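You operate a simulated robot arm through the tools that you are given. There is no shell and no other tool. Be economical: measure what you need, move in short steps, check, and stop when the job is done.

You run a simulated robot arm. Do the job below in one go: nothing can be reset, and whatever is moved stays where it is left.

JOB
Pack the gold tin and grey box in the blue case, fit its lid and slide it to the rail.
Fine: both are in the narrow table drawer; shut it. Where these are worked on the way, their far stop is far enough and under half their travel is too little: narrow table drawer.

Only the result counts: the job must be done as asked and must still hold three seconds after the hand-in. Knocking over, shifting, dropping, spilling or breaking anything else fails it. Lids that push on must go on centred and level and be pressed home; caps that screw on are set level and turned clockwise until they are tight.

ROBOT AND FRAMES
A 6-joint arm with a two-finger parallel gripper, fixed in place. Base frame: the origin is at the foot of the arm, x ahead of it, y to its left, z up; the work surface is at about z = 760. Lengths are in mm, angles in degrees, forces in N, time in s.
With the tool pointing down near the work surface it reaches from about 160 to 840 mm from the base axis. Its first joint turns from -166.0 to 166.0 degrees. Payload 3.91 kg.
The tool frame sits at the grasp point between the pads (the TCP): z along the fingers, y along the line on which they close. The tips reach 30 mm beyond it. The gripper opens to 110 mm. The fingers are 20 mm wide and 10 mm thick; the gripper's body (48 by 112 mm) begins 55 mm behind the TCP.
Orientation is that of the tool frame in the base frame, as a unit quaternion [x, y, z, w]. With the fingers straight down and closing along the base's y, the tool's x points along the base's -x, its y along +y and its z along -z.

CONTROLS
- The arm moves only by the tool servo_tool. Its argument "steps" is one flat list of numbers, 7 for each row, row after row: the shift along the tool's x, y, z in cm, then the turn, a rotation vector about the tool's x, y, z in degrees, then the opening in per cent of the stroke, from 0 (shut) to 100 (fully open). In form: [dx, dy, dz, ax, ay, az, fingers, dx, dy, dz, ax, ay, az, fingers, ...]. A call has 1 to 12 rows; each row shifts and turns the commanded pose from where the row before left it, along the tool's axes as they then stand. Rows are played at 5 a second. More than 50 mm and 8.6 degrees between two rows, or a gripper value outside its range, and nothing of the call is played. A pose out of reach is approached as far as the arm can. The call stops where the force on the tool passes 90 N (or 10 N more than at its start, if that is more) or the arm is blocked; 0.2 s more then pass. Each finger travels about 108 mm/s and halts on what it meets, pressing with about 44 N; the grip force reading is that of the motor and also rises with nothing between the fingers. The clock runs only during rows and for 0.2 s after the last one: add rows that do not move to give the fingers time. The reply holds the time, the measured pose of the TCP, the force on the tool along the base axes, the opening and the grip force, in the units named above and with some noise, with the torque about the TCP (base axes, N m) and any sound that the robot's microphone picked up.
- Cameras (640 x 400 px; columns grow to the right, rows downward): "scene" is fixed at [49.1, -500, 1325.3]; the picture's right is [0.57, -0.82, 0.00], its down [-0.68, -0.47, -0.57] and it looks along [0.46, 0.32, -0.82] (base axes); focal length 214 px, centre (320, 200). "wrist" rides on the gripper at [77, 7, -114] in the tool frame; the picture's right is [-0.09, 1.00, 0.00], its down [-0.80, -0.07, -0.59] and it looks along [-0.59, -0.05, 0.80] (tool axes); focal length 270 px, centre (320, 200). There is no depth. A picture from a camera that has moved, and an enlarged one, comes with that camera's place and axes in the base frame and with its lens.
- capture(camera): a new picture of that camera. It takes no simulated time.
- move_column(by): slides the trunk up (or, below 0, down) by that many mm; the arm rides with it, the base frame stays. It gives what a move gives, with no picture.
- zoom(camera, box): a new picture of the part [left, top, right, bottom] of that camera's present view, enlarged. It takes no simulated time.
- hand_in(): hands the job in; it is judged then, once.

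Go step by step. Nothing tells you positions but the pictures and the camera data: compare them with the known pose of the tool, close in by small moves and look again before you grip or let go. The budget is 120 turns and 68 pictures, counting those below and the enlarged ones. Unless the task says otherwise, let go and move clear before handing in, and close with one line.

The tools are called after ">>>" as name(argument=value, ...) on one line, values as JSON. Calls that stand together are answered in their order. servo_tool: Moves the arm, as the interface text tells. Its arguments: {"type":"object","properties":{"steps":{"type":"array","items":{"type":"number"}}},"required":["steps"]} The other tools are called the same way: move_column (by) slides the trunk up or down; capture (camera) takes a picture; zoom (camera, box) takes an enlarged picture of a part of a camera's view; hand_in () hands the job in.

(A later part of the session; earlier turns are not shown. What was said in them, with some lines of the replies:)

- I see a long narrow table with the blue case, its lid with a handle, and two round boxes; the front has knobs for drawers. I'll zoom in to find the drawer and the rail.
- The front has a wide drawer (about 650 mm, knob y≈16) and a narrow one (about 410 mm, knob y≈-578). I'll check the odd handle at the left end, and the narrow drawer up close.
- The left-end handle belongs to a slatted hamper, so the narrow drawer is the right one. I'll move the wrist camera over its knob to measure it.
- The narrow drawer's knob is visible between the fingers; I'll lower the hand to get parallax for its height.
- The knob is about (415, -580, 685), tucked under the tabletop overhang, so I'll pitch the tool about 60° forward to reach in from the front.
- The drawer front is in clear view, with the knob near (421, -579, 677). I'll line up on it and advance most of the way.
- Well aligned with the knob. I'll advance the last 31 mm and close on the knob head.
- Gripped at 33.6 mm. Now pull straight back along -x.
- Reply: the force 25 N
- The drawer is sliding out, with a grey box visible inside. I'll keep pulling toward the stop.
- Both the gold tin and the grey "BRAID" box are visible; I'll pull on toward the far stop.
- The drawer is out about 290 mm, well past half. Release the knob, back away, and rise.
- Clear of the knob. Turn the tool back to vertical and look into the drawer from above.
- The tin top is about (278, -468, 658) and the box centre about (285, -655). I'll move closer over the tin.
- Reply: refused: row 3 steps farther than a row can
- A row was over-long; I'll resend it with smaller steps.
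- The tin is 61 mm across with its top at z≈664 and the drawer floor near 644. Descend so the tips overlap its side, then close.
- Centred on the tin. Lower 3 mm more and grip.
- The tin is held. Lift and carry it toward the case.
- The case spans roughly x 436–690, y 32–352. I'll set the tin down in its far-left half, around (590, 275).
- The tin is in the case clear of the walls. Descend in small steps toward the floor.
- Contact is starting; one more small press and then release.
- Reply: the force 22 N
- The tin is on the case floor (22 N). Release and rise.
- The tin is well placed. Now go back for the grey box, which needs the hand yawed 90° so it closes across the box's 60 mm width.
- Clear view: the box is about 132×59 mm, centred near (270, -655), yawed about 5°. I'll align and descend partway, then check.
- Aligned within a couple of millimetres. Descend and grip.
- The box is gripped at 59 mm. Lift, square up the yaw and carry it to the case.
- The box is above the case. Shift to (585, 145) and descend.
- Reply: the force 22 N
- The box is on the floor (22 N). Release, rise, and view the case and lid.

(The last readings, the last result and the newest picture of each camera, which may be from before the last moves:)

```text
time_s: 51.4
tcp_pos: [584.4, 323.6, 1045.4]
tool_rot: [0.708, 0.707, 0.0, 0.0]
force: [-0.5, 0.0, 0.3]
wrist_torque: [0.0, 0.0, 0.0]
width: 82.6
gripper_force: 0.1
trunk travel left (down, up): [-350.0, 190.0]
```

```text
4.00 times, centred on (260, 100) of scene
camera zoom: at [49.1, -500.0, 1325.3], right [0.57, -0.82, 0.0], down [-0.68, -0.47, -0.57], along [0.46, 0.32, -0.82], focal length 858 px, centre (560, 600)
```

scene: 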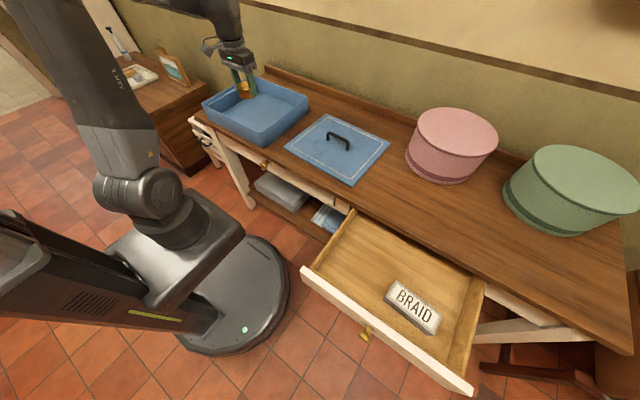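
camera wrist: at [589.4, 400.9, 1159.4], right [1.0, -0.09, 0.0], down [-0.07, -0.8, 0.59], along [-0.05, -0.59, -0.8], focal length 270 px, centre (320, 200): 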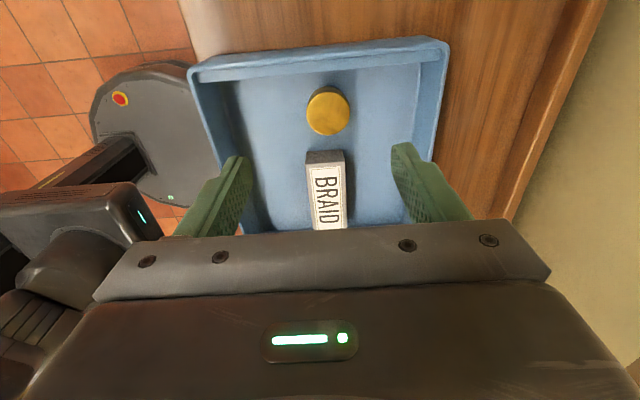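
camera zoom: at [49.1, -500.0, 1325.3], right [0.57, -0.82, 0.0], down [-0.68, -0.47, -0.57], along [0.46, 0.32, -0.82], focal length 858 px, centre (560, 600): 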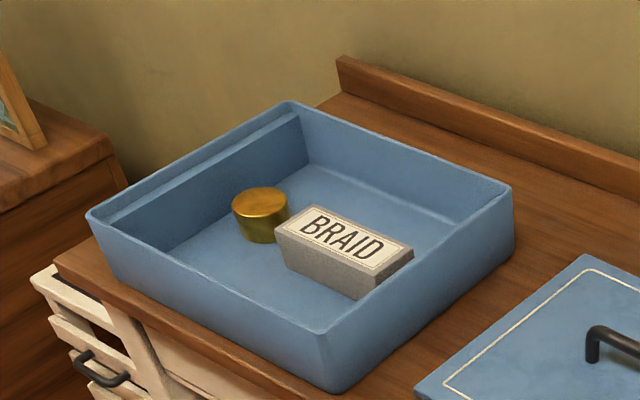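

Both items are in. Now I need accurate case and lid geometry; zoom on this end of the case first.

>>> zoom(camera="wrist", box=[170, 20, 470, 207])

>>> servo_tool(steps=[-4.8, 0, 0, 0, 0, 0, 75, -4.8, 0, 0, 0, 0, 0, 75, -4.8, 0, 0, 0, 0, 0, 75, -4.8, 0, 0, 0, 0, 0, 75, 0, 0, 0, 0, 0, 0, 75])

>>> zoom(camera="wrist", box=[170, 20, 470, 207])

```text
2.13 times, centred on (320, 114) of wrist
camera zoom: at [589.4, 400.9, 1159.4], right [1.0, -0.09, 0.0], down [-0.07, -0.8, 0.59], along [-0.05, -0.59, -0.8], focal length 577 px, centre (320, 384)
```

zoom: 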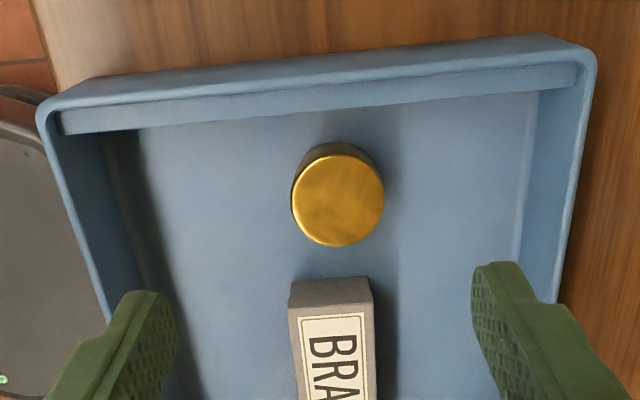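

```text
time_s: 52.6
tcp_pos: [579.1, 131.5, 1044.5]
tool_rot: [0.706, 0.708, -0.001, 0.0]
force: [-0.8, -0.4, 0.2]
wrist_torque: [0.01, 0.01, 0.01]
width: 82.4
gripper_force: 0.1
trunk travel left (down, up): [-350.0, 190.0]
```

```text
2.13 times, centred on (320, 114) of wrist
camera zoom: at [585.3, 207.8, 1158.9], right [1.0, -0.09, 0.0], down [-0.07, -0.8, 0.59], along [-0.05, -0.59, -0.8], focal length 577 px, centre (320, 384)
```

zoom: 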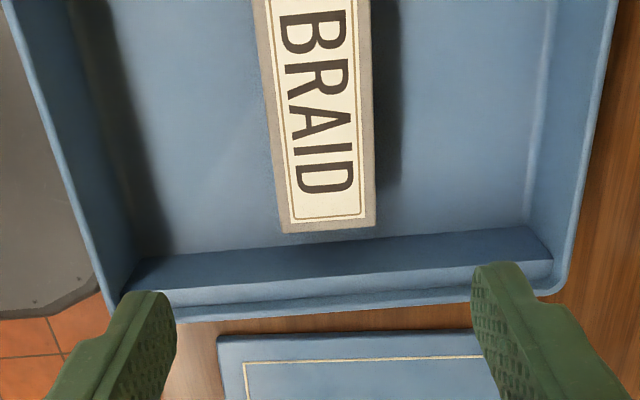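

Next, measure the lid and its handle with an enlarged scene view, and look closely at the case rim.

>>> zoom(camera="scene", box=[270, 100, 400, 190])

>>> zoom(camera="scene", box=[195, 68, 325, 158])

```text
4.44 times, centred on (335, 145) of scene
camera zoom: at [49.1, -500.0, 1325.3], right [0.57, -0.82, 0.0], down [-0.68, -0.47, -0.57], along [0.46, 0.32, -0.82], focal length 953 px, centre (253, 444)
```

zoom: 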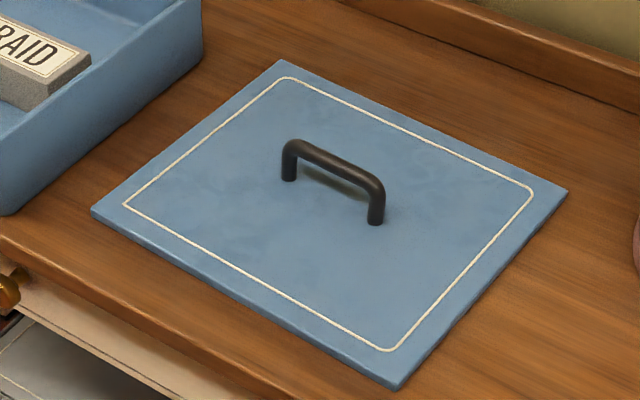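

```text
4.44 times, centred on (260, 113) of scene
camera zoom: at [49.1, -500.0, 1325.3], right [0.57, -0.82, 0.0], down [-0.68, -0.47, -0.57], along [0.46, 0.32, -0.82], focal length 953 px, centre (587, 587)
```

zoom: 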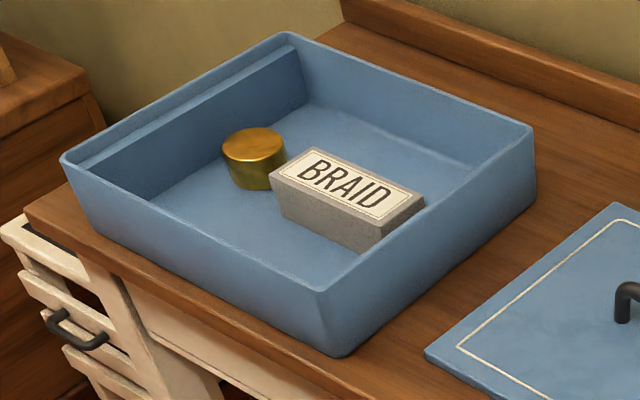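

>>> zoom(camera="scene", box=[200, 72, 270, 116])

>>> zoom(camera="wrist", box=[220, 120, 440, 240])

```text
9.09 times, centred on (235, 94) of scene
camera zoom: at [49.1, -500.0, 1325.3], right [0.57, -0.82, 0.0], down [-0.68, -0.47, -0.57], along [0.46, 0.32, -0.82], focal length 1950 px, centre (1093, 1164)
```

zoom: 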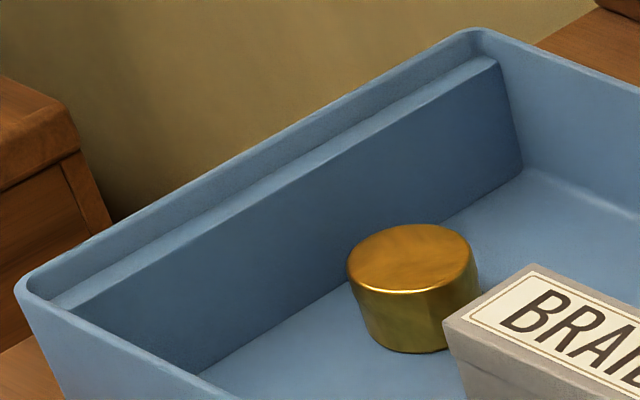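

```text
2.91 times, centred on (330, 180) of wrist
camera zoom: at [585.3, 207.8, 1158.9], right [1.0, -0.09, 0.0], down [-0.07, -0.8, 0.59], along [-0.05, -0.59, -0.8], focal length 786 px, centre (291, 258)
```

zoom: 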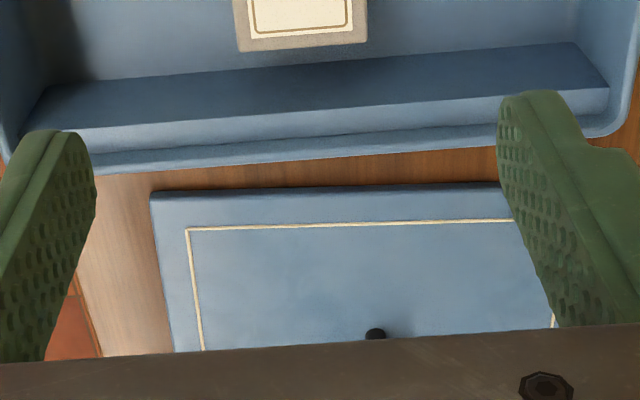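

The lid (about 271×311 mm) drops inside the case's rim onto its end ledges, so alignment must be tight. Lid centre and handle are at about (613, -190), yaw about -3°, with the bar at z≈806. Move above it.

>>> servo_tool(steps=[-4.6, 0.49, 0, 0, 0, 0, 75, -4.6, 0.49, 0, 0, 0, 0, 75, -4.6, 0.49, 0, 0, 0, 0, 75, -4.6, 0.49, 0, 0, 0, 0, 75, -4.6, 0.49, 0, 0, 0, 0, 75, -4.6, 0.49, 0, 0, 0, 0, 75, -4.6, 0.49, 0, 0, 0, 0, 60, 0, 0, 0, 0, 0, 2.9, 50, 0, 0, 4.5, 0, 0, 0, 50, 0, 0, 4.5, 0, 0, 0, 50, 0, 0, 4, 0, 0, 0, 50, 0, 0, 0, 0, 0, 0, 50])

>>> capture(camera="wrist")

```text
time_s: 55.2
tcp_pos: [616.3, -193.8, 913.2]
tool_rot: [0.725, 0.689, -0.001, 0.0]
force: [-0.3, -0.9, -0.1]
wrist_torque: [0.0, 0.0, 0.01]
width: 54.8
gripper_force: 0.1
trunk travel left (down, up): [-350.0, 190.0]
```

```text
25 pictures are left
camera wrist: at [626.5, -116.0, 1028.6], right [0.99, -0.14, 0.0], down [-0.11, -0.8, 0.59], along [-0.08, -0.59, -0.8], focal length 270 px, centre (320, 200)
```

wrist: 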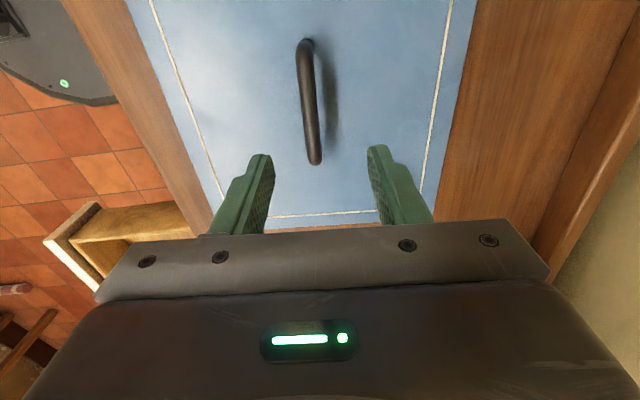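

>>> servo_tool(steps=[0.5, -0.7, 3.5, 0, 0, 0, 50, 0, 0, 3.7, 0, 0, 0, 50, 0, 0, 0, 0, 0, 0, 50])

>>> capture(camera="wrist")

```text
time_s: 56.0
tcp_pos: [609.4, -184.8, 840.3]
tool_rot: [0.724, 0.689, 0.0, 0.0]
force: [-0.1, 0.6, 0.1]
wrist_torque: [0.01, 0.02, 0.0]
width: 55.1
gripper_force: 0.1
trunk travel left (down, up): [-350.0, 190.0]
```

```text
24 pictures are left
camera wrist: at [619.8, -109.1, 955.5], right [0.99, -0.14, 0.0], down [-0.11, -0.8, 0.59], along [-0.08, -0.59, -0.8], focal length 270 px, centre (320, 200)
```

wrist: 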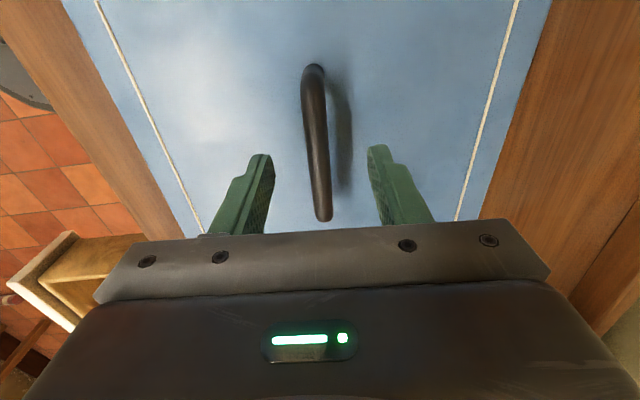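

Aligned with the bar. Descend to z≈805 and close on the handle.

>>> servo_tool(steps=[0.15, -0.1, 2, 0, 0, 0, 50, 0, 0, 1.5, 0, 0, 0, 50, 0, 0, 0, 0, 0, 0, 50, 0, 0, 0, 0, 0, 0, 25, 0, 0, 0, 0, 0, 0, 5, 0, 0, 0, 0, 0, 0, 5, 0, 0, 0, 0, 0, 0, 5])

```text
time_s: 57.6
tcp_pos: [609.2, -183.2, 806.0]
tool_rot: [0.724, 0.69, -0.001, 0.0]
force: [-0.6, -0.1, 0.1]
wrist_torque: [-0.11, -0.01, -0.09]
width: 13.3
gripper_force: 43.9
trunk travel left (down, up): [-350.0, 190.0]
```

Handle gripped at 13 mm. Lift the lid and check it's level.

>>> servo_tool(steps=[0, 0, -0.5, 0, 0, 0, 5, 0, 0, -1.5, 0, 0, 0, 5, 0, 0, -3, 0, 0, 0, 5, 0, 0, -4.5, 0, 0, 0, 5, 0, 0, -4.5, 0, 0, 0, 5, 0, 0, 0, 0, 0, 0, 5])

>>> zoom(camera="scene", box=[260, 60, 420, 160])

```text
time_s: 59.0
tcp_pos: [611.7, -182.8, 948.1]
tool_rot: [0.725, 0.689, 0.0, 0.0]
force: [0.4, -0.3, -4.7]
wrist_torque: [0.07, 0.0, -0.02]
width: 13.5
gripper_force: 43.8
trunk travel left (down, up): [-350.0, 190.0]
```

```text
4.00 times, centred on (340, 110) of scene
camera zoom: at [49.1, -500.0, 1325.3], right [0.57, -0.82, 0.0], down [-0.68, -0.47, -0.57], along [0.46, 0.32, -0.82], focal length 858 px, centre (240, 560)
```

zoom: 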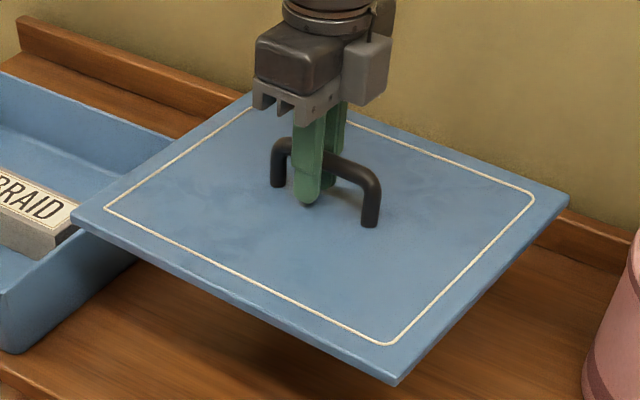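

The lid is level and held. Rotate to the case's yaw and carry it over the case, staying well above the rim.

>>> servo_tool(steps=[0, 0, 0, 0, 0, -3.1, 5, 4.31, -0.286, 0, 0, 0, 0, 5, 4.31, -0.286, 0, 0, 0, 0, 5, 4.31, -0.286, 0, 0, 0, 0, 5, 4.31, -0.286, 0, 0, 0, 0, 5, 4.31, -0.286, 0, 0, 0, 0, 5, 4.31, -0.286, 0, 0, 0, 0, 5, 4.31, -0.286, 0, 0, 0, 0, 5, 4.31, -0.286, 0, 0, 0, 0, 5, 4.31, -0.286, 0, 0, 0, 0, 5, 0, 0, 0, 0, 0, 0, 5, 0, 0, 4, 0, 0, 0, 5])

>>> servo_tool(steps=[0, 0, 1.6, 0, 0, 0, 5, 0, 0, 0, 0, 0, 0, 5])

>>> zoom(camera="scene", box=[195, 68, 325, 158])

>>> capture(camera="wrist")

```text
time_s: 61.6
tcp_pos: [582.6, 205.1, 908.8]
tool_rot: [0.706, 0.708, 0.0, 0.0]
force: [-0.1, 0.3, -3.8]
wrist_torque: [0.03, -0.01, -0.03]
width: 13.3
gripper_force: 44.3
trunk travel left (down, up): [-350.0, 190.0]
```

```text
time_s: 62.2
tcp_pos: [582.3, 205.5, 891.1]
tool_rot: [0.706, 0.708, -0.001, -0.001]
force: [1.2, 0.0, -3.9]
wrist_torque: [-0.02, 0.01, -0.01]
width: 13.3
gripper_force: 43.6
trunk travel left (down, up): [-350.0, 190.0]
```

```text
4.44 times, centred on (260, 113) of scene
camera zoom: at [49.1, -500.0, 1325.3], right [0.57, -0.82, 0.0], down [-0.68, -0.47, -0.57], along [0.46, 0.32, -0.82], focal length 953 px, centre (587, 587)
```

zoom: 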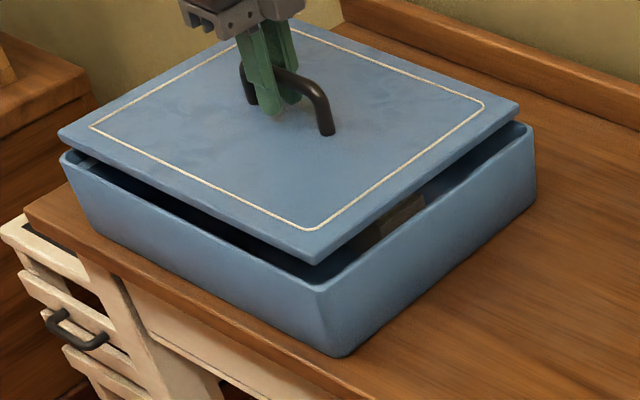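

```text
21 pictures are left
camera wrist: at [588.7, 281.7, 1005.7], right [1.0, -0.08, 0.0], down [-0.07, -0.8, 0.59], along [-0.05, -0.59, -0.8], focal length 270 px, centre (320, 200)
```

wrist: 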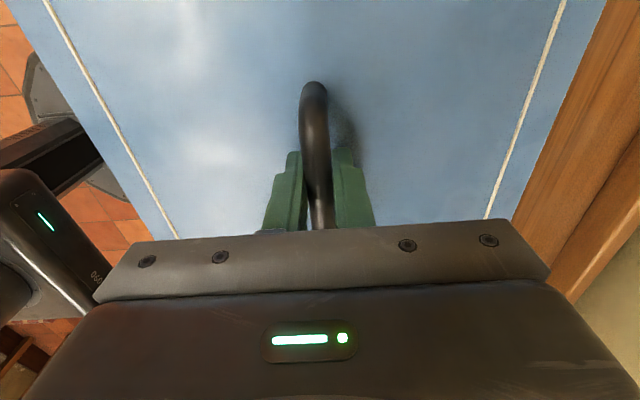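

The lid hovers over the case, slightly too far toward +y. Shift by about -5 mm in y, lower close to the rim, and compare edges there.

>>> servo_tool(steps=[-0.5, -0.1, 0, 0, 0, 0, 5, 0, 0, 0.6, 0, 0, 0, 5, 0, 0, 0.4, 0, 0, 0, 5, 0, 0, 0, 0, 0, 0, 5])

>>> zoom(camera="scene", box=[195, 68, 325, 158])

```text
time_s: 63.2
tcp_pos: [580.0, 200.4, 879.4]
tool_rot: [0.706, 0.709, 0.0, 0.0]
force: [1.0, -0.7, -4.3]
wrist_torque: [0.06, -0.01, 0.02]
width: 13.3
gripper_force: 44.2
trunk travel left (down, up): [-350.0, 190.0]
```

```text
4.44 times, centred on (260, 113) of scene
camera zoom: at [49.1, -500.0, 1325.3], right [0.57, -0.82, 0.0], down [-0.68, -0.47, -0.57], along [0.46, 0.32, -0.82], focal length 953 px, centre (587, 587)
```

zoom: 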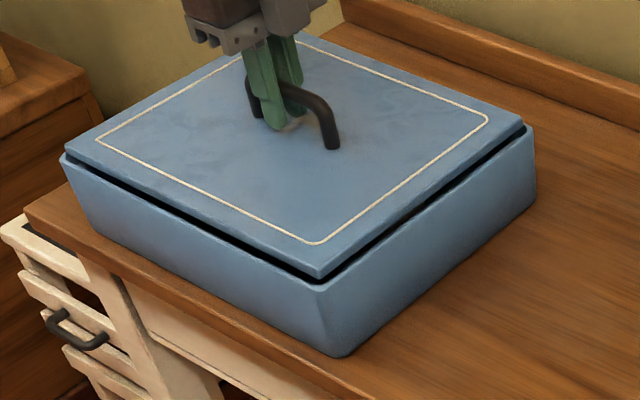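

Yaw matches and the margins look nearly even; a nudge of (+1, -2) mm should centre it. Then lower slowly, watching the force.

>>> servo_tool(steps=[-0.2, 0.1, 0, 0, 0, 0, 5, 0, 0, 0.3, 0, 0, 0, 5, 0, 0, 0.3, 0, 0, 0, 5, 0, 0, 0, 0, 0, 0, 5])

```text
time_s: 64.2
tcp_pos: [581.8, 197.8, 875.3]
tool_rot: [0.706, 0.708, 0.0, 0.0]
force: [-1.0, 0.0, -3.8]
wrist_torque: [0.02, -0.03, -0.04]
width: 13.5
gripper_force: 44.2
trunk travel left (down, up): [-350.0, 190.0]
```

>>> servo_tool(steps=[0, 0, 0.2, 0, 0, 0, 5, 0, 0, 0.2, 0, 0, 0, 5, 0, 0, 0, 0, 0, 0, 5])

>>> zoom(camera="scene", box=[195, 68, 325, 158])

```text
time_s: 65.0
tcp_pos: [582.7, 197.3, 870.7]
tool_rot: [0.705, 0.709, 0.0, 0.001]
force: [0.1, 0.5, -3.7]
wrist_torque: [0.01, 0.02, -0.01]
width: 13.2
gripper_force: 43.5
trunk travel left (down, up): [-350.0, 190.0]
```

```text
4.44 times, centred on (260, 113) of scene
camera zoom: at [49.1, -500.0, 1325.3], right [0.57, -0.82, 0.0], down [-0.68, -0.47, -0.57], along [0.46, 0.32, -0.82], focal length 953 px, centre (587, 587)
```

zoom: 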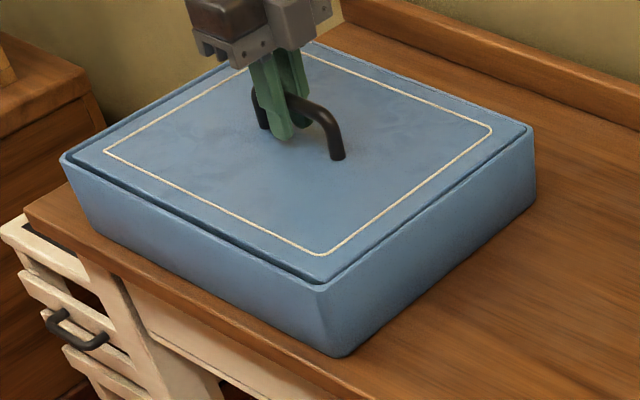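

No contact yet and the lid is about at rim level. I'll check margins closely before going further.

>>> zoom(camera="scene", box=[200, 75, 264, 115])

>>> zoom(camera="scene", box=[256, 86, 320, 136])

```text
10.00 times, centred on (232, 95) of scene
camera zoom: at [49.1, -500.0, 1325.3], right [0.57, -0.82, 0.0], down [-0.68, -0.47, -0.57], along [0.46, 0.32, -0.82], focal length 2145 px, centre (1200, 1250)
```

zoom: 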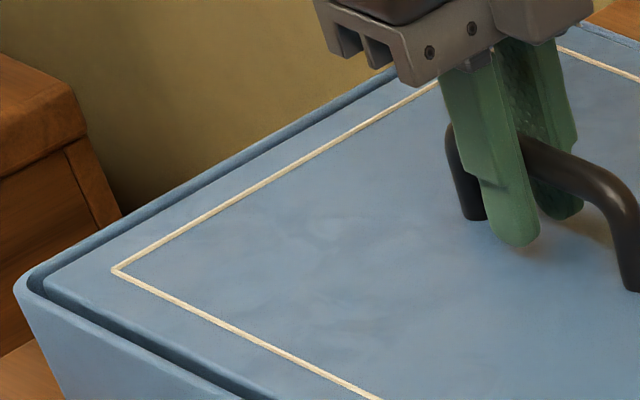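

```text
8.00 times, centred on (288, 111) of scene
camera zoom: at [49.1, -500.0, 1325.3], right [0.57, -0.82, 0.0], down [-0.68, -0.47, -0.57], along [0.46, 0.32, -0.82], focal length 1716 px, centre (576, 912)
```

zoom: 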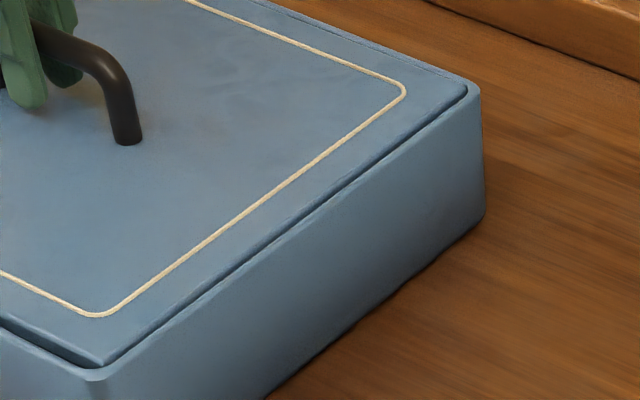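

The lid is inside the rim; the gaps are bigger at the front and +y side. Nudge (-1.5, +2) mm and continue lowering onto the ledges.

>>> servo_tool(steps=[0.2, -0.15, 0, 0, 0, 0, 5, 0, 0, 0.2, 0, 0, 0, 5, 0, 0, 0.2, 0, 0, 0, 5, 0, 0, 0, 0, 0, 0, 5])

```text
time_s: 66.0
tcp_pos: [581.2, 200.4, 870.0]
tool_rot: [0.706, 0.708, 0.001, 0.002]
force: [1.3, 0.0, 13.8]
wrist_torque: [-0.94, 0.05, -0.05]
width: 13.3
gripper_force: 44.0
trunk travel left (down, up): [-350.0, 190.0]
```

Contact at about 18 N. Look at how it sits.

>>> zoom(camera="scene", box=[256, 86, 320, 136])

>>> zoom(camera="scene", box=[200, 75, 264, 115])

```text
8.00 times, centred on (288, 111) of scene
camera zoom: at [49.1, -500.0, 1325.3], right [0.57, -0.82, 0.0], down [-0.68, -0.47, -0.57], along [0.46, 0.32, -0.82], focal length 1716 px, centre (576, 912)
```

zoom: 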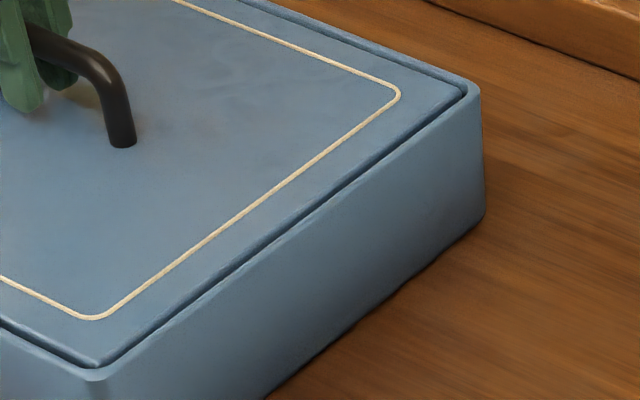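

```text
10.00 times, centred on (232, 95) of scene
camera zoom: at [49.1, -500.0, 1325.3], right [0.57, -0.82, 0.0], down [-0.68, -0.47, -0.57], along [0.46, 0.32, -0.82], focal length 2145 px, centre (1200, 1250)
```

zoom: 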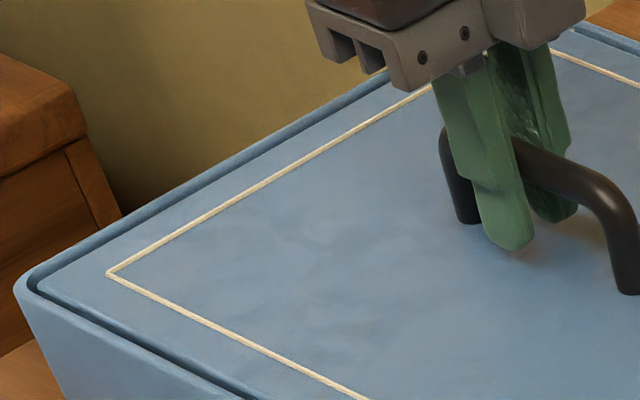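

The margins are now even all round. Press the lid down through the handle.

>>> servo_tool(steps=[0, 0, 0.3, 0, 0, 0, 5, 0, 0, 0.3, 0, 0, 0, 5, 0, 0, 0.3, 0, 0, 0, 5, 0, 0, 0, 0, 0, 0, 5])

```text
time_s: 67.0
tcp_pos: [580.2, 198.4, 863.7]
tool_rot: [0.705, 0.709, 0.005, 0.003]
force: [7.6, 1.2, 55.6]
wrist_torque: [-1.24, 0.68, -0.03]
width: 13.3
gripper_force: 44.4
trunk travel left (down, up): [-350.0, 190.0]
```

>>> zoom(camera="scene", box=[195, 68, 325, 158])

```text
4.44 times, centred on (260, 113) of scene
camera zoom: at [49.1, -500.0, 1325.3], right [0.57, -0.82, 0.0], down [-0.68, -0.47, -0.57], along [0.46, 0.32, -0.82], focal length 953 px, centre (587, 587)
```

zoom: 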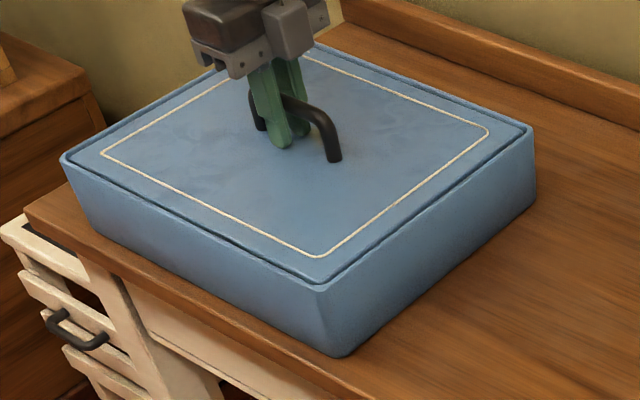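

It went down several millimetres. Press a little further to see whether it's bottomed.

>>> servo_tool(steps=[0, 0, 0.2, 0, 0, 0, 5, 0, 0, 0.2, 0, 0, 0, 5, 0, 0, 0, 0, 0, 0, 5])

```text
time_s: 67.8
tcp_pos: [580.5, 200.2, 863.8]
tool_rot: [0.705, 0.709, 0.008, 0.003]
force: [4.9, 0.3, 77.0]
wrist_torque: [-1.07, 1.6, 0.1]
width: 13.1
gripper_force: 44.1
trunk travel left (down, up): [-350.0, 190.0]
```

It has stopped moving at 77 N. Relieve the force, release the handle and rise.

>>> servo_tool(steps=[0, 0, -0.5, 0, 0, 0, 5, 0, 0, -0.5, 0, 0, 0, 5, 0, 0, 0, 0, 0, 0, 5, 0, 0, 0, 0, 0, 0, 30, 0, 0, 0, 0, 0, 0, 45, 0, 0, 0, 0, 0, 0, 45, 0, 0, -3, 0, 0, 0, 45, 0, 0, -4, 0, 0, 0, 45, 0, 0, 0, 0, 0, 0, 0, 0, 0, 0, 0, 0, 0, 0])

>>> capture(camera="wrist")

```text
time_s: 70.0
tcp_pos: [581.5, 198.2, 935.0]
tool_rot: [0.706, 0.708, 0.0, 0.0]
force: [0.1, 0.2, -0.2]
wrist_torque: [-0.03, 0.03, -0.01]
width: 0.0
gripper_force: 37.6
trunk travel left (down, up): [-350.0, 190.0]
```

```text
13 pictures are left
camera wrist: at [587.4, 275.6, 1049.2], right [1.0, -0.08, 0.0], down [-0.07, -0.8, 0.59], along [-0.05, -0.59, -0.8], focal length 270 px, centre (320, 200)
```

wrist: 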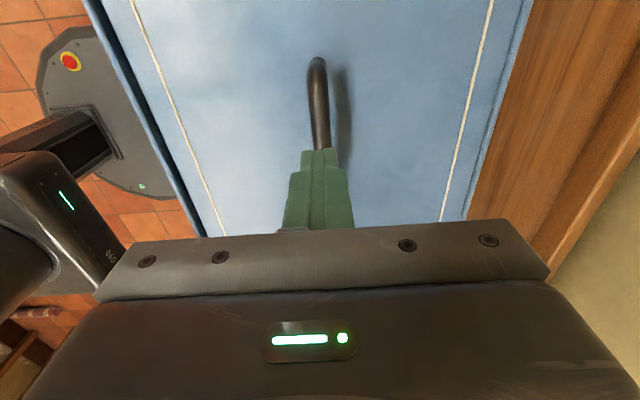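

Now press the lid over each end ledge with closed fingers, starting with the -y end.

>>> servo_tool(steps=[-4.3, 0, 0, 0, 0, 0, 0, -4.3, 0, 0, 0, 0, 0, 0, -4.2, 0, 0, 0, 0, 0, 0, 0, 0, 3.5, 0, 0, 0, 0, 0, 0, 3.5, 0, 0, 0, 0, 0, 0, 0.5, 0, 0, 0, 0, 0, 0, 0.4, 0, 0, 0, 0, 0, 0, 0.3, 0, 0, 0, 0, 0, 0, 0, 0, 0, 0, 0])

```text
time_s: 72.0
tcp_pos: [582.2, 71.1, 864.4]
tool_rot: [0.706, 0.709, 0.009, 0.007]
force: [-21.4, -5.7, 41.9]
wrist_torque: [-0.28, 0.77, -0.01]
width: 0.0
gripper_force: 37.9
trunk travel left (down, up): [-350.0, 190.0]
stopped in row 9: the force on the tool passed its limit at 91 N (the readings are from after the stop); the commanded pose is now the measured one
```

The -y end took a firm press, with the lid top there at z≈834. Now the +y end.

>>> servo_tool(steps=[0, 0, -1, 0, 0, 0, 0, 0, 0, -4, 0, 0, 0, 0, 0, 0, -2.5, 0, 0, 0, 0, 4.7, 0, 0, 0, 0, 0, 0, 4.7, 0, 0, 0, 0, 0, 0, 4.7, 0, 0, 0, 0, 0, 0, 4.7, 0, 0, 0, 0, 0, 0, 4.7, 0, 0, 0, 0, 0, 0, 0, 0, 3.5, 0, 0, 0, 0, 0, 0, 3.2, 0, 0, 0, 0, 0, 0, 0, 0, 0, 0, 0])

>>> servo_tool(steps=[0, 0, 0.4, 0, 0, 0, 0, 0, 0, 0.3, 0, 0, 0, 0, 0, 0, 0.2, 0, 0, 0, 0, 0, 0, 0.2, 0, 0, 0, 0, 0, 0, 0, 0, 0, 0, 0])

```text
time_s: 74.4
tcp_pos: [585.7, 307.9, 866.4]
tool_rot: [0.705, 0.709, 0.007, 0.006]
force: [1.1, 0.7, 0.4]
wrist_torque: [-0.01, 0.03, -0.04]
width: 0.0
gripper_force: 37.5
trunk travel left (down, up): [-350.0, 190.0]
```

```text
time_s: 75.6
tcp_pos: [585.1, 307.2, 864.8]
tool_rot: [0.705, 0.709, 0.014, 0.007]
force: [5.3, 2.3, 55.4]
wrist_torque: [-0.24, -0.02, -0.14]
width: 0.0
gripper_force: 37.7
trunk travel left (down, up): [-350.0, 190.0]
```

Both ends sit at the same height (z≈834), so the lid is home and level. Next, rise, yaw back, and go to the front of the case to push it with two spread fingers.

>>> servo_tool(steps=[0, 0, -2, 0, 0, 0, 0, 0, 0, -4.5, 0, 0, 0, 0, 0, 0, -4, 0, 0, -8.2, 0, 0, 0, 0, 0, 0, -8.2, 50, 0, 0, 0, 0, 0, -8.2, 100, 0, 0, 0, 0, 0, -8.2, 100, 0, 0, 0, 0, 0, -8.2, 100, 0, 0, 0, 0, 0, -8.2, 100, 0, 0, 0, 0, 0, -8.2, 100, 0, 0, 0, 0, 0, -8.2, 100, 0, 0, 0, 0, 0, -8.2, 100, 0, 0, 0, 0, 0, -8.2, 100])

>>> servo_tool(steps=[0, 0, 0, 0, 0, -8, 100, 0, 0, 0, 0, 0, 0, 100])

```text
time_s: 78.2
tcp_pos: [584.1, 307.6, 960.1]
tool_rot: [0.066, 0.998, 0.001, 0.008]
force: [-1.2, -0.1, -0.5]
wrist_torque: [-0.02, -0.02, 0.0]
width: 110.1
gripper_force: 0.0
trunk travel left (down, up): [-350.0, 190.0]
```

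```text
time_s: 78.8
tcp_pos: [584.1, 309.3, 962.1]
tool_rot: [-0.003, 1.0, 0.001, 0.009]
force: [-1.0, -0.1, -0.2]
wrist_torque: [-0.03, -0.01, 0.03]
width: 109.9
gripper_force: 0.0
trunk travel left (down, up): [-350.0, 190.0]
```

>>> servo_tool(steps=[0, 0, 0, 0, 1, 0, 100, 3.8, -2.36, 0, 0, 0, 0, 100, 3.8, -2.36, 0, 0, 0, 0, 100, 3.8, -2.36, 0, 0, 0, 0, 100, 3.8, -2.36, 0, 0, 0, 0, 100, 3.8, -2.36, 0, 0, 0, 0, 100, 0, 0, 3.75, 0, 0, 0, 100, 0, 0, 3.75, 0, 0, 0, 100, 0, 0, 3.75, 0, 0, 0, 100, 0, 0, 0, 0, 0, 0, 100])

>>> capture(camera="wrist")

```text
time_s: 81.0
tcp_pos: [392.3, 188.9, 848.7]
tool_rot: [-0.002, 1.0, 0.001, 0.0]
force: [0.0, 0.6, -1.2]
wrist_torque: [0.01, 0.01, 0.0]
width: 110.2
gripper_force: 0.0
trunk travel left (down, up): [-350.0, 190.0]
```

```text
12 pictures are left
camera wrist: at [314.7, 194.9, 963.9], right [0.08, 1.0, 0.0], down [0.8, -0.07, 0.59], along [0.59, -0.05, -0.8], focal length 270 px, centre (320, 200)
```

wrist: 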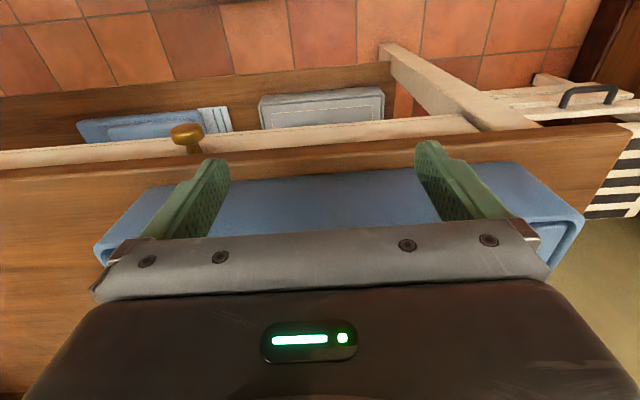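

In front of the case and clear. Lower to push height and push gently toward the rail.

>>> servo_tool(steps=[0, 0, 3.7, 0, 0, 0, 100, -1, 0, 0, 0, 0, 0, 100, -1, 0, 0, 0, 0, 0, 100, -1, 0, 0, 0, 0, 0, 100, -1, 0, 0, 0, 0, 0, 100, -1, 0, 0, 0, 0, 0, 100, -1, 0, 0, 0, 0, 0, 100, -1, 0, 0, 0, 0, 0, 100, -1, 0, 0, 0, 0, 0, 100, 0, 0, 0, 0, 0, 0, 100])

>>> zoom(camera="scene", box=[195, 50, 355, 150])

```text
time_s: 83.2
tcp_pos: [473.8, 190.0, 812.2]
tool_rot: [-0.002, 1.0, 0.001, 0.0]
force: [-4.7, 0.6, -1.9]
wrist_torque: [0.02, -0.03, -0.06]
width: 109.8
gripper_force: 0.1
trunk travel left (down, up): [-350.0, 190.0]
```

```text
4.00 times, centred on (275, 100) of scene
camera zoom: at [49.1, -500.0, 1325.3], right [0.57, -0.82, 0.0], down [-0.68, -0.47, -0.57], along [0.46, 0.32, -0.82], focal length 858 px, centre (500, 600)
```

zoom: 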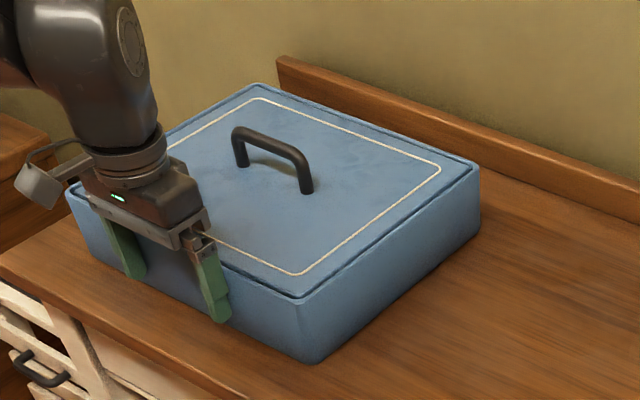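

The case slides straight with the lid seated. Keep pushing toward the rail.

>>> servo_tool(steps=[-1, 0, 0, 0, 0, 0, 100, -1, 0, 0, 0, 0, 0, 100, -1, 0, 0, 0, 0, 0, 100, -1, 0, 0, 0, 0, 0, 100, -1, 0, 0, 0, 0, 0, 100, -0.5, 0, 0, 0, 0, 0, 100, 0, 0, 0, 0, 0, 0, 100])

>>> zoom(camera="scene", box=[195, 50, 355, 150])

```text
time_s: 84.8
tcp_pos: [528.2, 190.5, 812.2]
tool_rot: [-0.003, 1.0, 0.0, 0.0]
force: [-5.6, -0.7, -0.9]
wrist_torque: [-0.02, -0.07, -0.12]
width: 110.2
gripper_force: 0.0
trunk travel left (down, up): [-350.0, 190.0]
```

```text
4.00 times, centred on (275, 100) of scene
camera zoom: at [49.1, -500.0, 1325.3], right [0.57, -0.82, 0.0], down [-0.68, -0.47, -0.57], along [0.46, 0.32, -0.82], focal length 858 px, centre (500, 600)
```

zoom: 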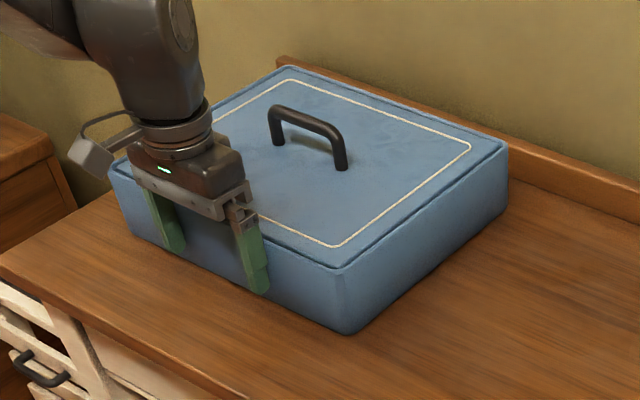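

About 30–40 mm left. Push in smaller steps until the rail stops it.

>>> servo_tool(steps=[-0.6, 0, 0, 0, 0, 0, 100, -0.6, 0, 0, 0, 0, 0, 100, -0.6, 0, 0, 0, 0, 0, 100, -0.5, 0, 0, 0, 0, 0, 100, 0, 0, 0, 0, 0, 0, 100])

```text
time_s: 86.0
tcp_pos: [550.4, 190.5, 812.6]
tool_rot: [-0.003, 1.0, 0.001, 0.0]
force: [-8.7, 1.0, 1.9]
wrist_torque: [-0.02, -0.16, 0.07]
width: 110.2
gripper_force: 0.0
trunk travel left (down, up): [-350.0, 190.0]
```

>>> servo_tool(steps=[-0.4, 0, 0, 0, 0, 0, 100, -0.4, 0, 0, 0, 0, 0, 100, -0.4, 0, 0, 0, 0, 0, 100, 0, 0, 0, 0, 0, 0, 100])

>>> zoom(camera="scene", box=[255, 40, 355, 102])

```text
time_s: 87.0
tcp_pos: [564.1, 189.8, 811.8]
tool_rot: [-0.002, 1.0, 0.0, 0.0]
force: [-7.5, -0.1, 3.3]
wrist_torque: [0.07, -0.11, -0.06]
width: 109.9
gripper_force: 0.1
trunk travel left (down, up): [-350.0, 190.0]
```

```text
6.40 times, centred on (305, 71) of scene
camera zoom: at [49.1, -500.0, 1325.3], right [0.57, -0.82, 0.0], down [-0.68, -0.47, -0.57], along [0.46, 0.32, -0.82], focal length 1373 px, centre (416, 1026)
```

zoom: 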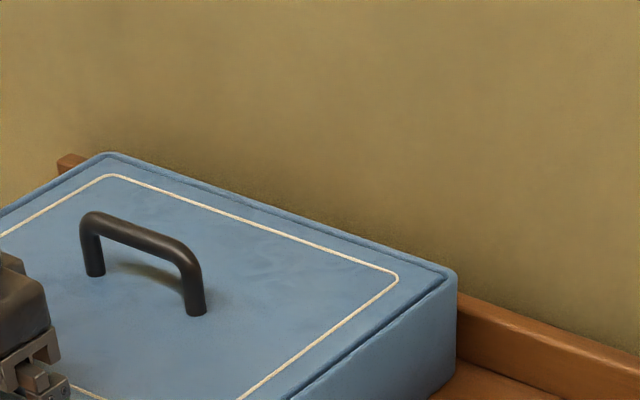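

>>> servo_tool(steps=[-0.3, 0, 0, 0, 0, 0, 100, -0.3, 0, 0, 0, 0, 0, 100, -0.3, 0, 0, 0, 0, 0, 100, 0, 0, 0, 0, 0, 0, 100])

```text
time_s: 88.0
tcp_pos: [572.0, 189.2, 814.2]
tool_rot: [-0.002, 1.0, 0.002, 0.0]
force: [-7.3, -0.6, 2.3]
wrist_torque: [0.01, -0.11, 0.17]
width: 110.0
gripper_force: 0.1
trunk travel left (down, up): [-350.0, 190.0]
```

>>> servo_tool(steps=[-0.3, 0, 0, 0, 0, 0, 100, -0.3, 0, 0, 0, 0, 0, 100, -0.3, 0, 0, 0, 0, 0, 100, -0.2, 0, 0, 0, 0, 0, 100, 0, 0, 0, 0, 0, 0, 100])

```text
time_s: 89.2
tcp_pos: [579.5, 190.9, 812.7]
tool_rot: [0.0, 1.0, 0.0, -0.001]
force: [-48.5, 5.7, -0.3]
wrist_torque: [0.01, -0.69, -2.77]
width: 108.4
gripper_force: 0.0
trunk travel left (down, up): [-350.0, 190.0]
```

The rail stopped it (48 N), with the load mostly on the -y finger. Check whether the +y end also touches.

>>> zoom(camera="scene", box=[230, 50, 350, 125])

```text
5.33 times, centred on (290, 88) of scene
camera zoom: at [49.1, -500.0, 1325.3], right [0.57, -0.82, 0.0], down [-0.68, -0.47, -0.57], along [0.46, 0.32, -0.82], focal length 1144 px, centre (480, 800)
```

zoom: 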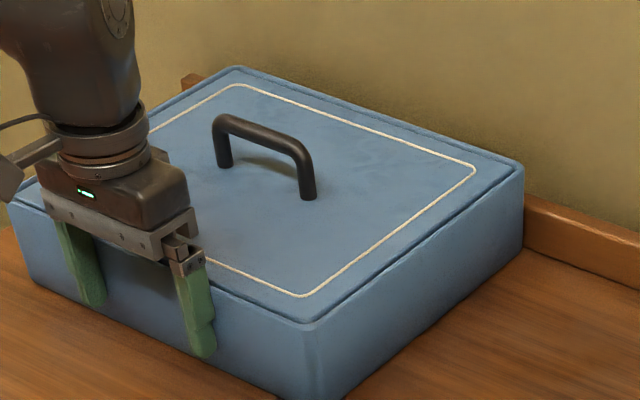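

I'll back off, shift 70 mm toward +y and push again so both ends meet the rail.

>>> servo_tool(steps=[1.3, 0, 0, 0, 0, 0, 100, 0, 3.5, 0, 0, 0, 0, 100, 0, 3.5, 0, 0, 0, 0, 100, -0.6, 0, 0, 0, 0, 0, 100, -0.4, 0, 0, 0, 0, 0, 100, -0.3, 0, 0, 0, 0, 0, 100, -0.2, 0, 0, 0, 0, 0, 100, 0, 0, 0, 0, 0, 0, 100])

```text
time_s: 91.0
tcp_pos: [578.6, 259.3, 811.4]
tool_rot: [-0.001, 1.0, 0.0, -0.005]
force: [-63.4, 2.2, -4.2]
wrist_torque: [0.15, -0.98, -3.08]
width: 110.1
gripper_force: 0.0
trunk travel left (down, up): [-350.0, 190.0]
```

Both push positions stop at x≈579, so the case is flat against the rail. Back off, rise, and head for the drawer.

>>> servo_tool(steps=[1, 0, 0, 0, 0, 0, 100, 3, 0, 0, 0, 0, 0, 100, 3, 0, 0, 0, 0, 0, 100, 0, 0, -4.5, 0, 0, 0, 100, 0, 0, -4.5, 0, 0, 0, 50, 0, 0, -4, 0, 0, 0, 0, 2, -4.1, 0, 0, 0, 0, 0, 2, -4.1, 0, 0, 0, 0, 0, 2, -4.1, 0, 0, 0, 0, 0, 2, -4.1, 0, 0, 0, 0, 0, 2, -4.1, 0, 0, 0, 0, 0, 2, -4.1, 0, 0, 0, 0, 0])

>>> servo_tool(steps=[2, -4.2, 0, 0, 0, 0, 0, 2, -4.2, 0, 0, 0, 0, 0, 2, -4.2, 0, 0, 0, 0, 0, 2, -4.2, 0, 0, 0, 0, 0, 2, -4.2, 0, 0, 0, 0, 0, 2, -4.2, 0, 0, 0, 0, 0, 2, -4.2, 0, 0, 0, 0, 0, 2, -4.2, 0, 0, 0, 0, 0, 2, -4.2, 0, 0, 0, 0, 0, 2, -4.2, 0, 0, 0, 0, 0, 2, -4.2, 0, 0, 0, 0, 0, 2, -4.2, 0, 0, 0, 0, 0])

```text
time_s: 93.6
tcp_pos: [396.4, 12.0, 942.7]
tool_rot: [-0.003, 1.0, 0.001, -0.001]
force: [-0.1, -0.4, -0.5]
wrist_torque: [0.02, 0.01, 0.03]
width: 0.0
gripper_force: 37.7
trunk travel left (down, up): [-350.0, 190.0]
```

```text
time_s: 96.2
tcp_pos: [161.6, -491.8, 940.7]
tool_rot: [-0.002, 1.0, 0.002, 0.0]
force: [-0.4, 0.4, -0.2]
wrist_torque: [-0.03, 0.0, -0.02]
width: 0.0
gripper_force: 38.3
trunk travel left (down, up): [-350.0, 190.0]
```

>>> servo_tool(steps=[3.4, -2.95, 0, 0, 0, 0, 0, 3.4, -2.95, 0, 0, 0, 0, 0, 3.4, -2.95, 0, 0, 0, 0, 0, 0, 0, 3, 0, 0, 0, 0, 0, 0, 3, 0, -8.5, 0, 0, 0, 0, 0, 0, -8.5, 0, 0, 0, 0, 0, 0, -8.5, 0, 0, 0, 0, 0, 0, -8.5, 0, 0, 0, 0, 0, 0, -8.5, 0, 0, 0, 0, 0, 0, -8.5, 0, 0, 0, 0, 0, 0, -8.5, 0, 0])

>>> capture(camera="wrist")

```text
time_s: 98.6
tcp_pos: [56.8, -580.1, 881.7]
tool_rot: [-0.002, 0.868, 0.001, 0.496]
force: [-0.7, 0.6, -0.6]
wrist_torque: [0.02, -0.01, -0.04]
width: 0.0
gripper_force: 37.5
trunk travel left (down, up): [-350.0, 190.0]
```

```text
7 pictures are left
camera wrist: at [-81.1, -575.4, 872.3], right [0.04, 1.0, 0.08], down [-0.11, -0.07, 0.99], along [0.99, -0.05, 0.1], focal length 270 px, centre (320, 200)
```

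wrist: 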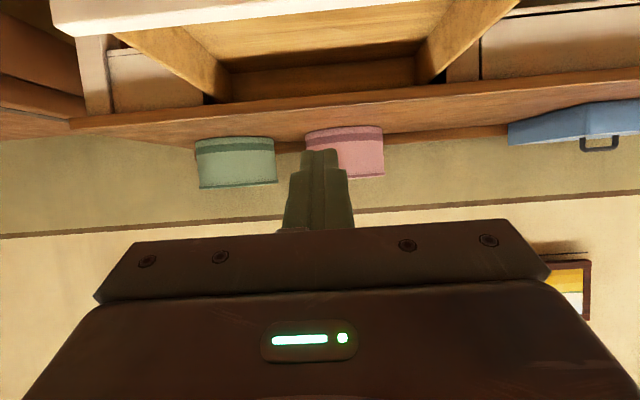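

The drawer is still open in front of the tool. Lower to knob height and push with closed fingertips on the knob.

>>> servo_tool(steps=[3.335, 0, 1.964, 0, 0, 0, 0, 3.335, 0, 1.964, 0, 0, 0, 0, 3.335, 0, 1.964, 0, 0, 0, 0, 3.335, 0, 1.964, 0, 0, 0, 0, 3.335, 0, 1.964, 0, 0, 0, 0, 0, 0, 0, 0, 0, 0, 0])

>>> capture(camera="wrist")

```text
time_s: 100.0
tcp_pos: [58.8, -579.9, 685.4]
tool_rot: [-0.001, 0.868, 0.001, 0.496]
force: [1.7, -0.4, -0.3]
wrist_torque: [-0.01, 0.0, 0.0]
width: 0.0
gripper_force: 37.7
trunk travel left (down, up): [-350.0, 190.0]
```

```text
6 pictures are left
camera wrist: at [-81.0, -574.2, 677.6], right [0.04, 1.0, 0.08], down [-0.11, -0.07, 0.99], along [0.99, -0.05, 0.1], focal length 270 px, centre (320, 200)
```

wrist: 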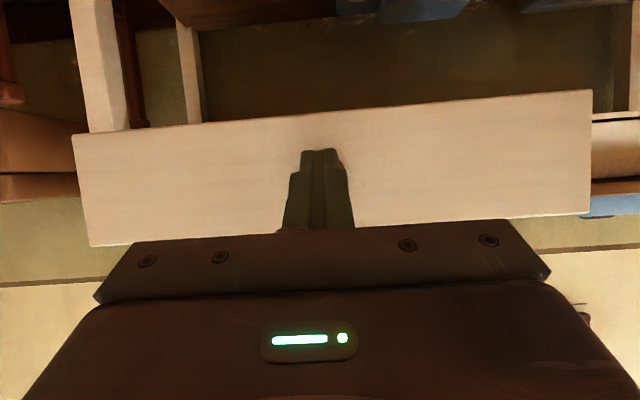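

The fingertips are right in front of the knob. Push the drawer in.

>>> servo_tool(steps=[-1.015, 0, 1.723, 0, 0, 0, 0, -0.51, 0, 0.86, 0, 0, 0, 0, -0.51, 0, 0.86, 0, 0, 0, 0, -0.76, 0, 1.29, 0, 0, 0, 0, -1.015, 0, 1.723, 0, 0, 0, 0, -1.015, 0, 1.723, 0, 0, 0, 0, -1.015, 0, 1.723, 0, 0, 0, 0, -1.015, 0, 1.723, 0, 0, 0, 0, -1.015, 0, 1.723, 0, 0, 0, 0, -1.015, 0, 1.723, 0, 0, 0, 0, -1.015, 0, 1.723, 0, 0, 0, 0, -1.015, 0, 1.723, 0, 0, 0, 0])

```text
time_s: 102.6
tcp_pos: [273.1, -578.7, 685.8]
tool_rot: [-0.001, 0.868, 0.001, 0.496]
force: [0.0, -0.2, 0.2]
wrist_torque: [-0.03, 0.01, 0.01]
width: 0.0
gripper_force: 37.5
trunk travel left (down, up): [-350.0, 190.0]
```

>>> capture(camera="wrist")

```text
5 pictures are left
camera wrist: at [133.6, -573.7, 677.8], right [0.04, 1.0, 0.08], down [-0.11, -0.07, 0.99], along [0.99, -0.05, 0.1], focal length 270 px, centre (320, 200)
```

wrist: 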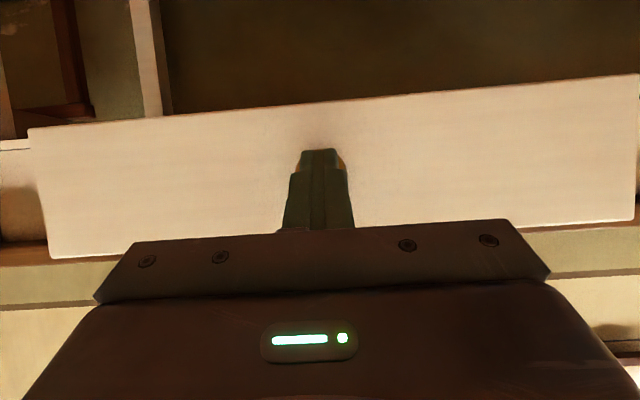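

The drawer is moving in. Continue until it stops.

>>> servo_tool(steps=[-0.76, 0, 1.29, 0, 0, 0, 0, -0.76, 0, 1.29, 0, 0, 0, 0, -0.76, 0, 1.29, 0, 0, 0, 0, -0.76, 0, 1.29, 0, 0, 0, 0, -0.51, 0, 0.86, 0, 0, 0, 0, -0.51, 0, 0.86, 0, 0, 0, 0, -0.51, 0, 0.86, 0, 0, 0, 0, -0.51, 0, 0.86, 0, 0, 0, 0, 0, 0, 0, 0, 0, 0, 0])

```text
time_s: 104.6
tcp_pos: [372.1, -580.3, 686.7]
tool_rot: [-0.002, 0.869, 0.002, 0.495]
force: [-0.8, -0.3, 0.5]
wrist_torque: [0.0, 0.03, -0.03]
width: 0.0
gripper_force: 37.3
trunk travel left (down, up): [-350.0, 190.0]
```

>>> servo_tool(steps=[-0.25, 0, 0.43, 0, 0, 0, 0, -0.25, 0, 0.43, 0, 0, 0, 0, -0.2, 0, 0.34, 0, 0, 0, 0, -0.15, 0, 0.26, 0, 0, 0, 0, -0.1, 0, 0.17, 0, 0, 0, 0, 0, 0, 0, 0, 0, 0, 0])

>>> capture(camera="wrist")

```text
time_s: 106.0
tcp_pos: [382.4, -581.2, 687.5]
tool_rot: [0.0, 0.868, 0.001, 0.496]
force: [-70.5, 11.8, 5.2]
wrist_torque: [0.11, 0.34, 0.31]
width: 0.1
gripper_force: 37.4
trunk travel left (down, up): [-350.0, 190.0]
```

```text
4 pictures are left
camera wrist: at [244.6, -573.0, 678.7], right [0.04, 1.0, 0.08], down [-0.1, -0.07, 0.99], along [0.99, -0.05, 0.1], focal length 270 px, centre (320, 200)
```

wrist: 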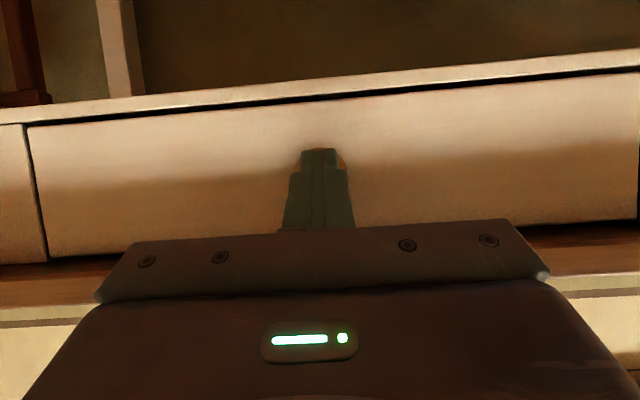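

The drawer is fully closed, flush with the front (70 N stop). Back away and take a final look.

>>> servo_tool(steps=[0.3, 0, -0.5, 0, 0, 0, 0, 1.015, 0, -1.723, 0, 0, 0, 0, 2, 0, -3.4, 0, 0, 0, 0, 2, 0, -3.4, 0, 0, 0, 0, 2, 0, -3.4, 0, 0, 0, 0, -3.45, 0, -2.03, 0, 0, 0, 0, -3.45, 0, -2.03, 0, 0, 0, 0, -3.45, 0, -2.03, 0, 0, 0, 0, -3.45, 0, -2.03, 0, 0, 0, 0, 0, 0, 0, 0, 0, 0, 0])

>>> capture(camera="scene")

>>> zoom(camera="scene", box=[220, 50, 364, 140])

```text
time_s: 108.2
tcp_pos: [244.9, -580.0, 848.1]
tool_rot: [-0.001, 0.868, 0.002, 0.497]
force: [0.2, -0.4, -0.2]
wrist_torque: [0.02, 0.01, -0.01]
width: 0.0
gripper_force: 37.8
trunk travel left (down, up): [-350.0, 190.0]
```

```text
3 pictures are left
```

scene: 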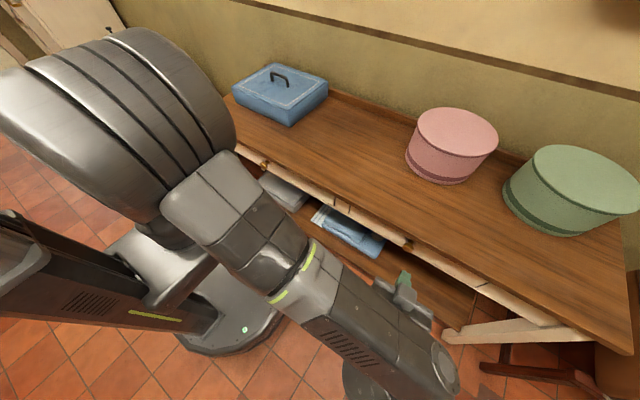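

```text
4.44 times, centred on (292, 95) of scene
camera zoom: at [49.1, -500.0, 1325.3], right [0.57, -0.82, 0.0], down [-0.68, -0.47, -0.57], along [0.46, 0.32, -0.82], focal length 953 px, centre (444, 667)
```

zoom: 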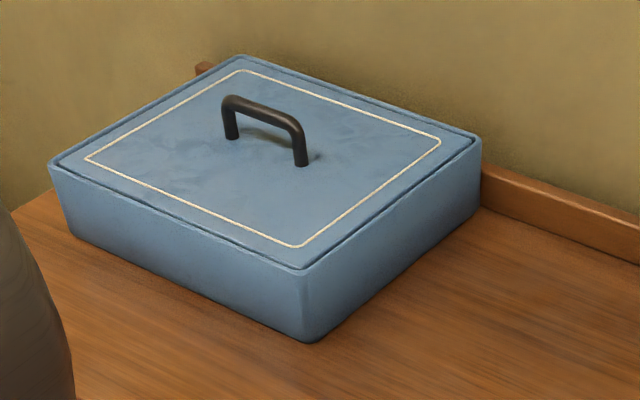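

The case is packed, with the lid seated level inside the rim. It stands against the rail, the drawer is shut, and the arm is clear, so I'm handing in.

>>> hand_in()

```text
The job is handed in.
```

The gold tin and grey box are packed in the blue case, its lid is pressed home level, the case is against the rail, the narrow drawer is shut, and the job is handed in.
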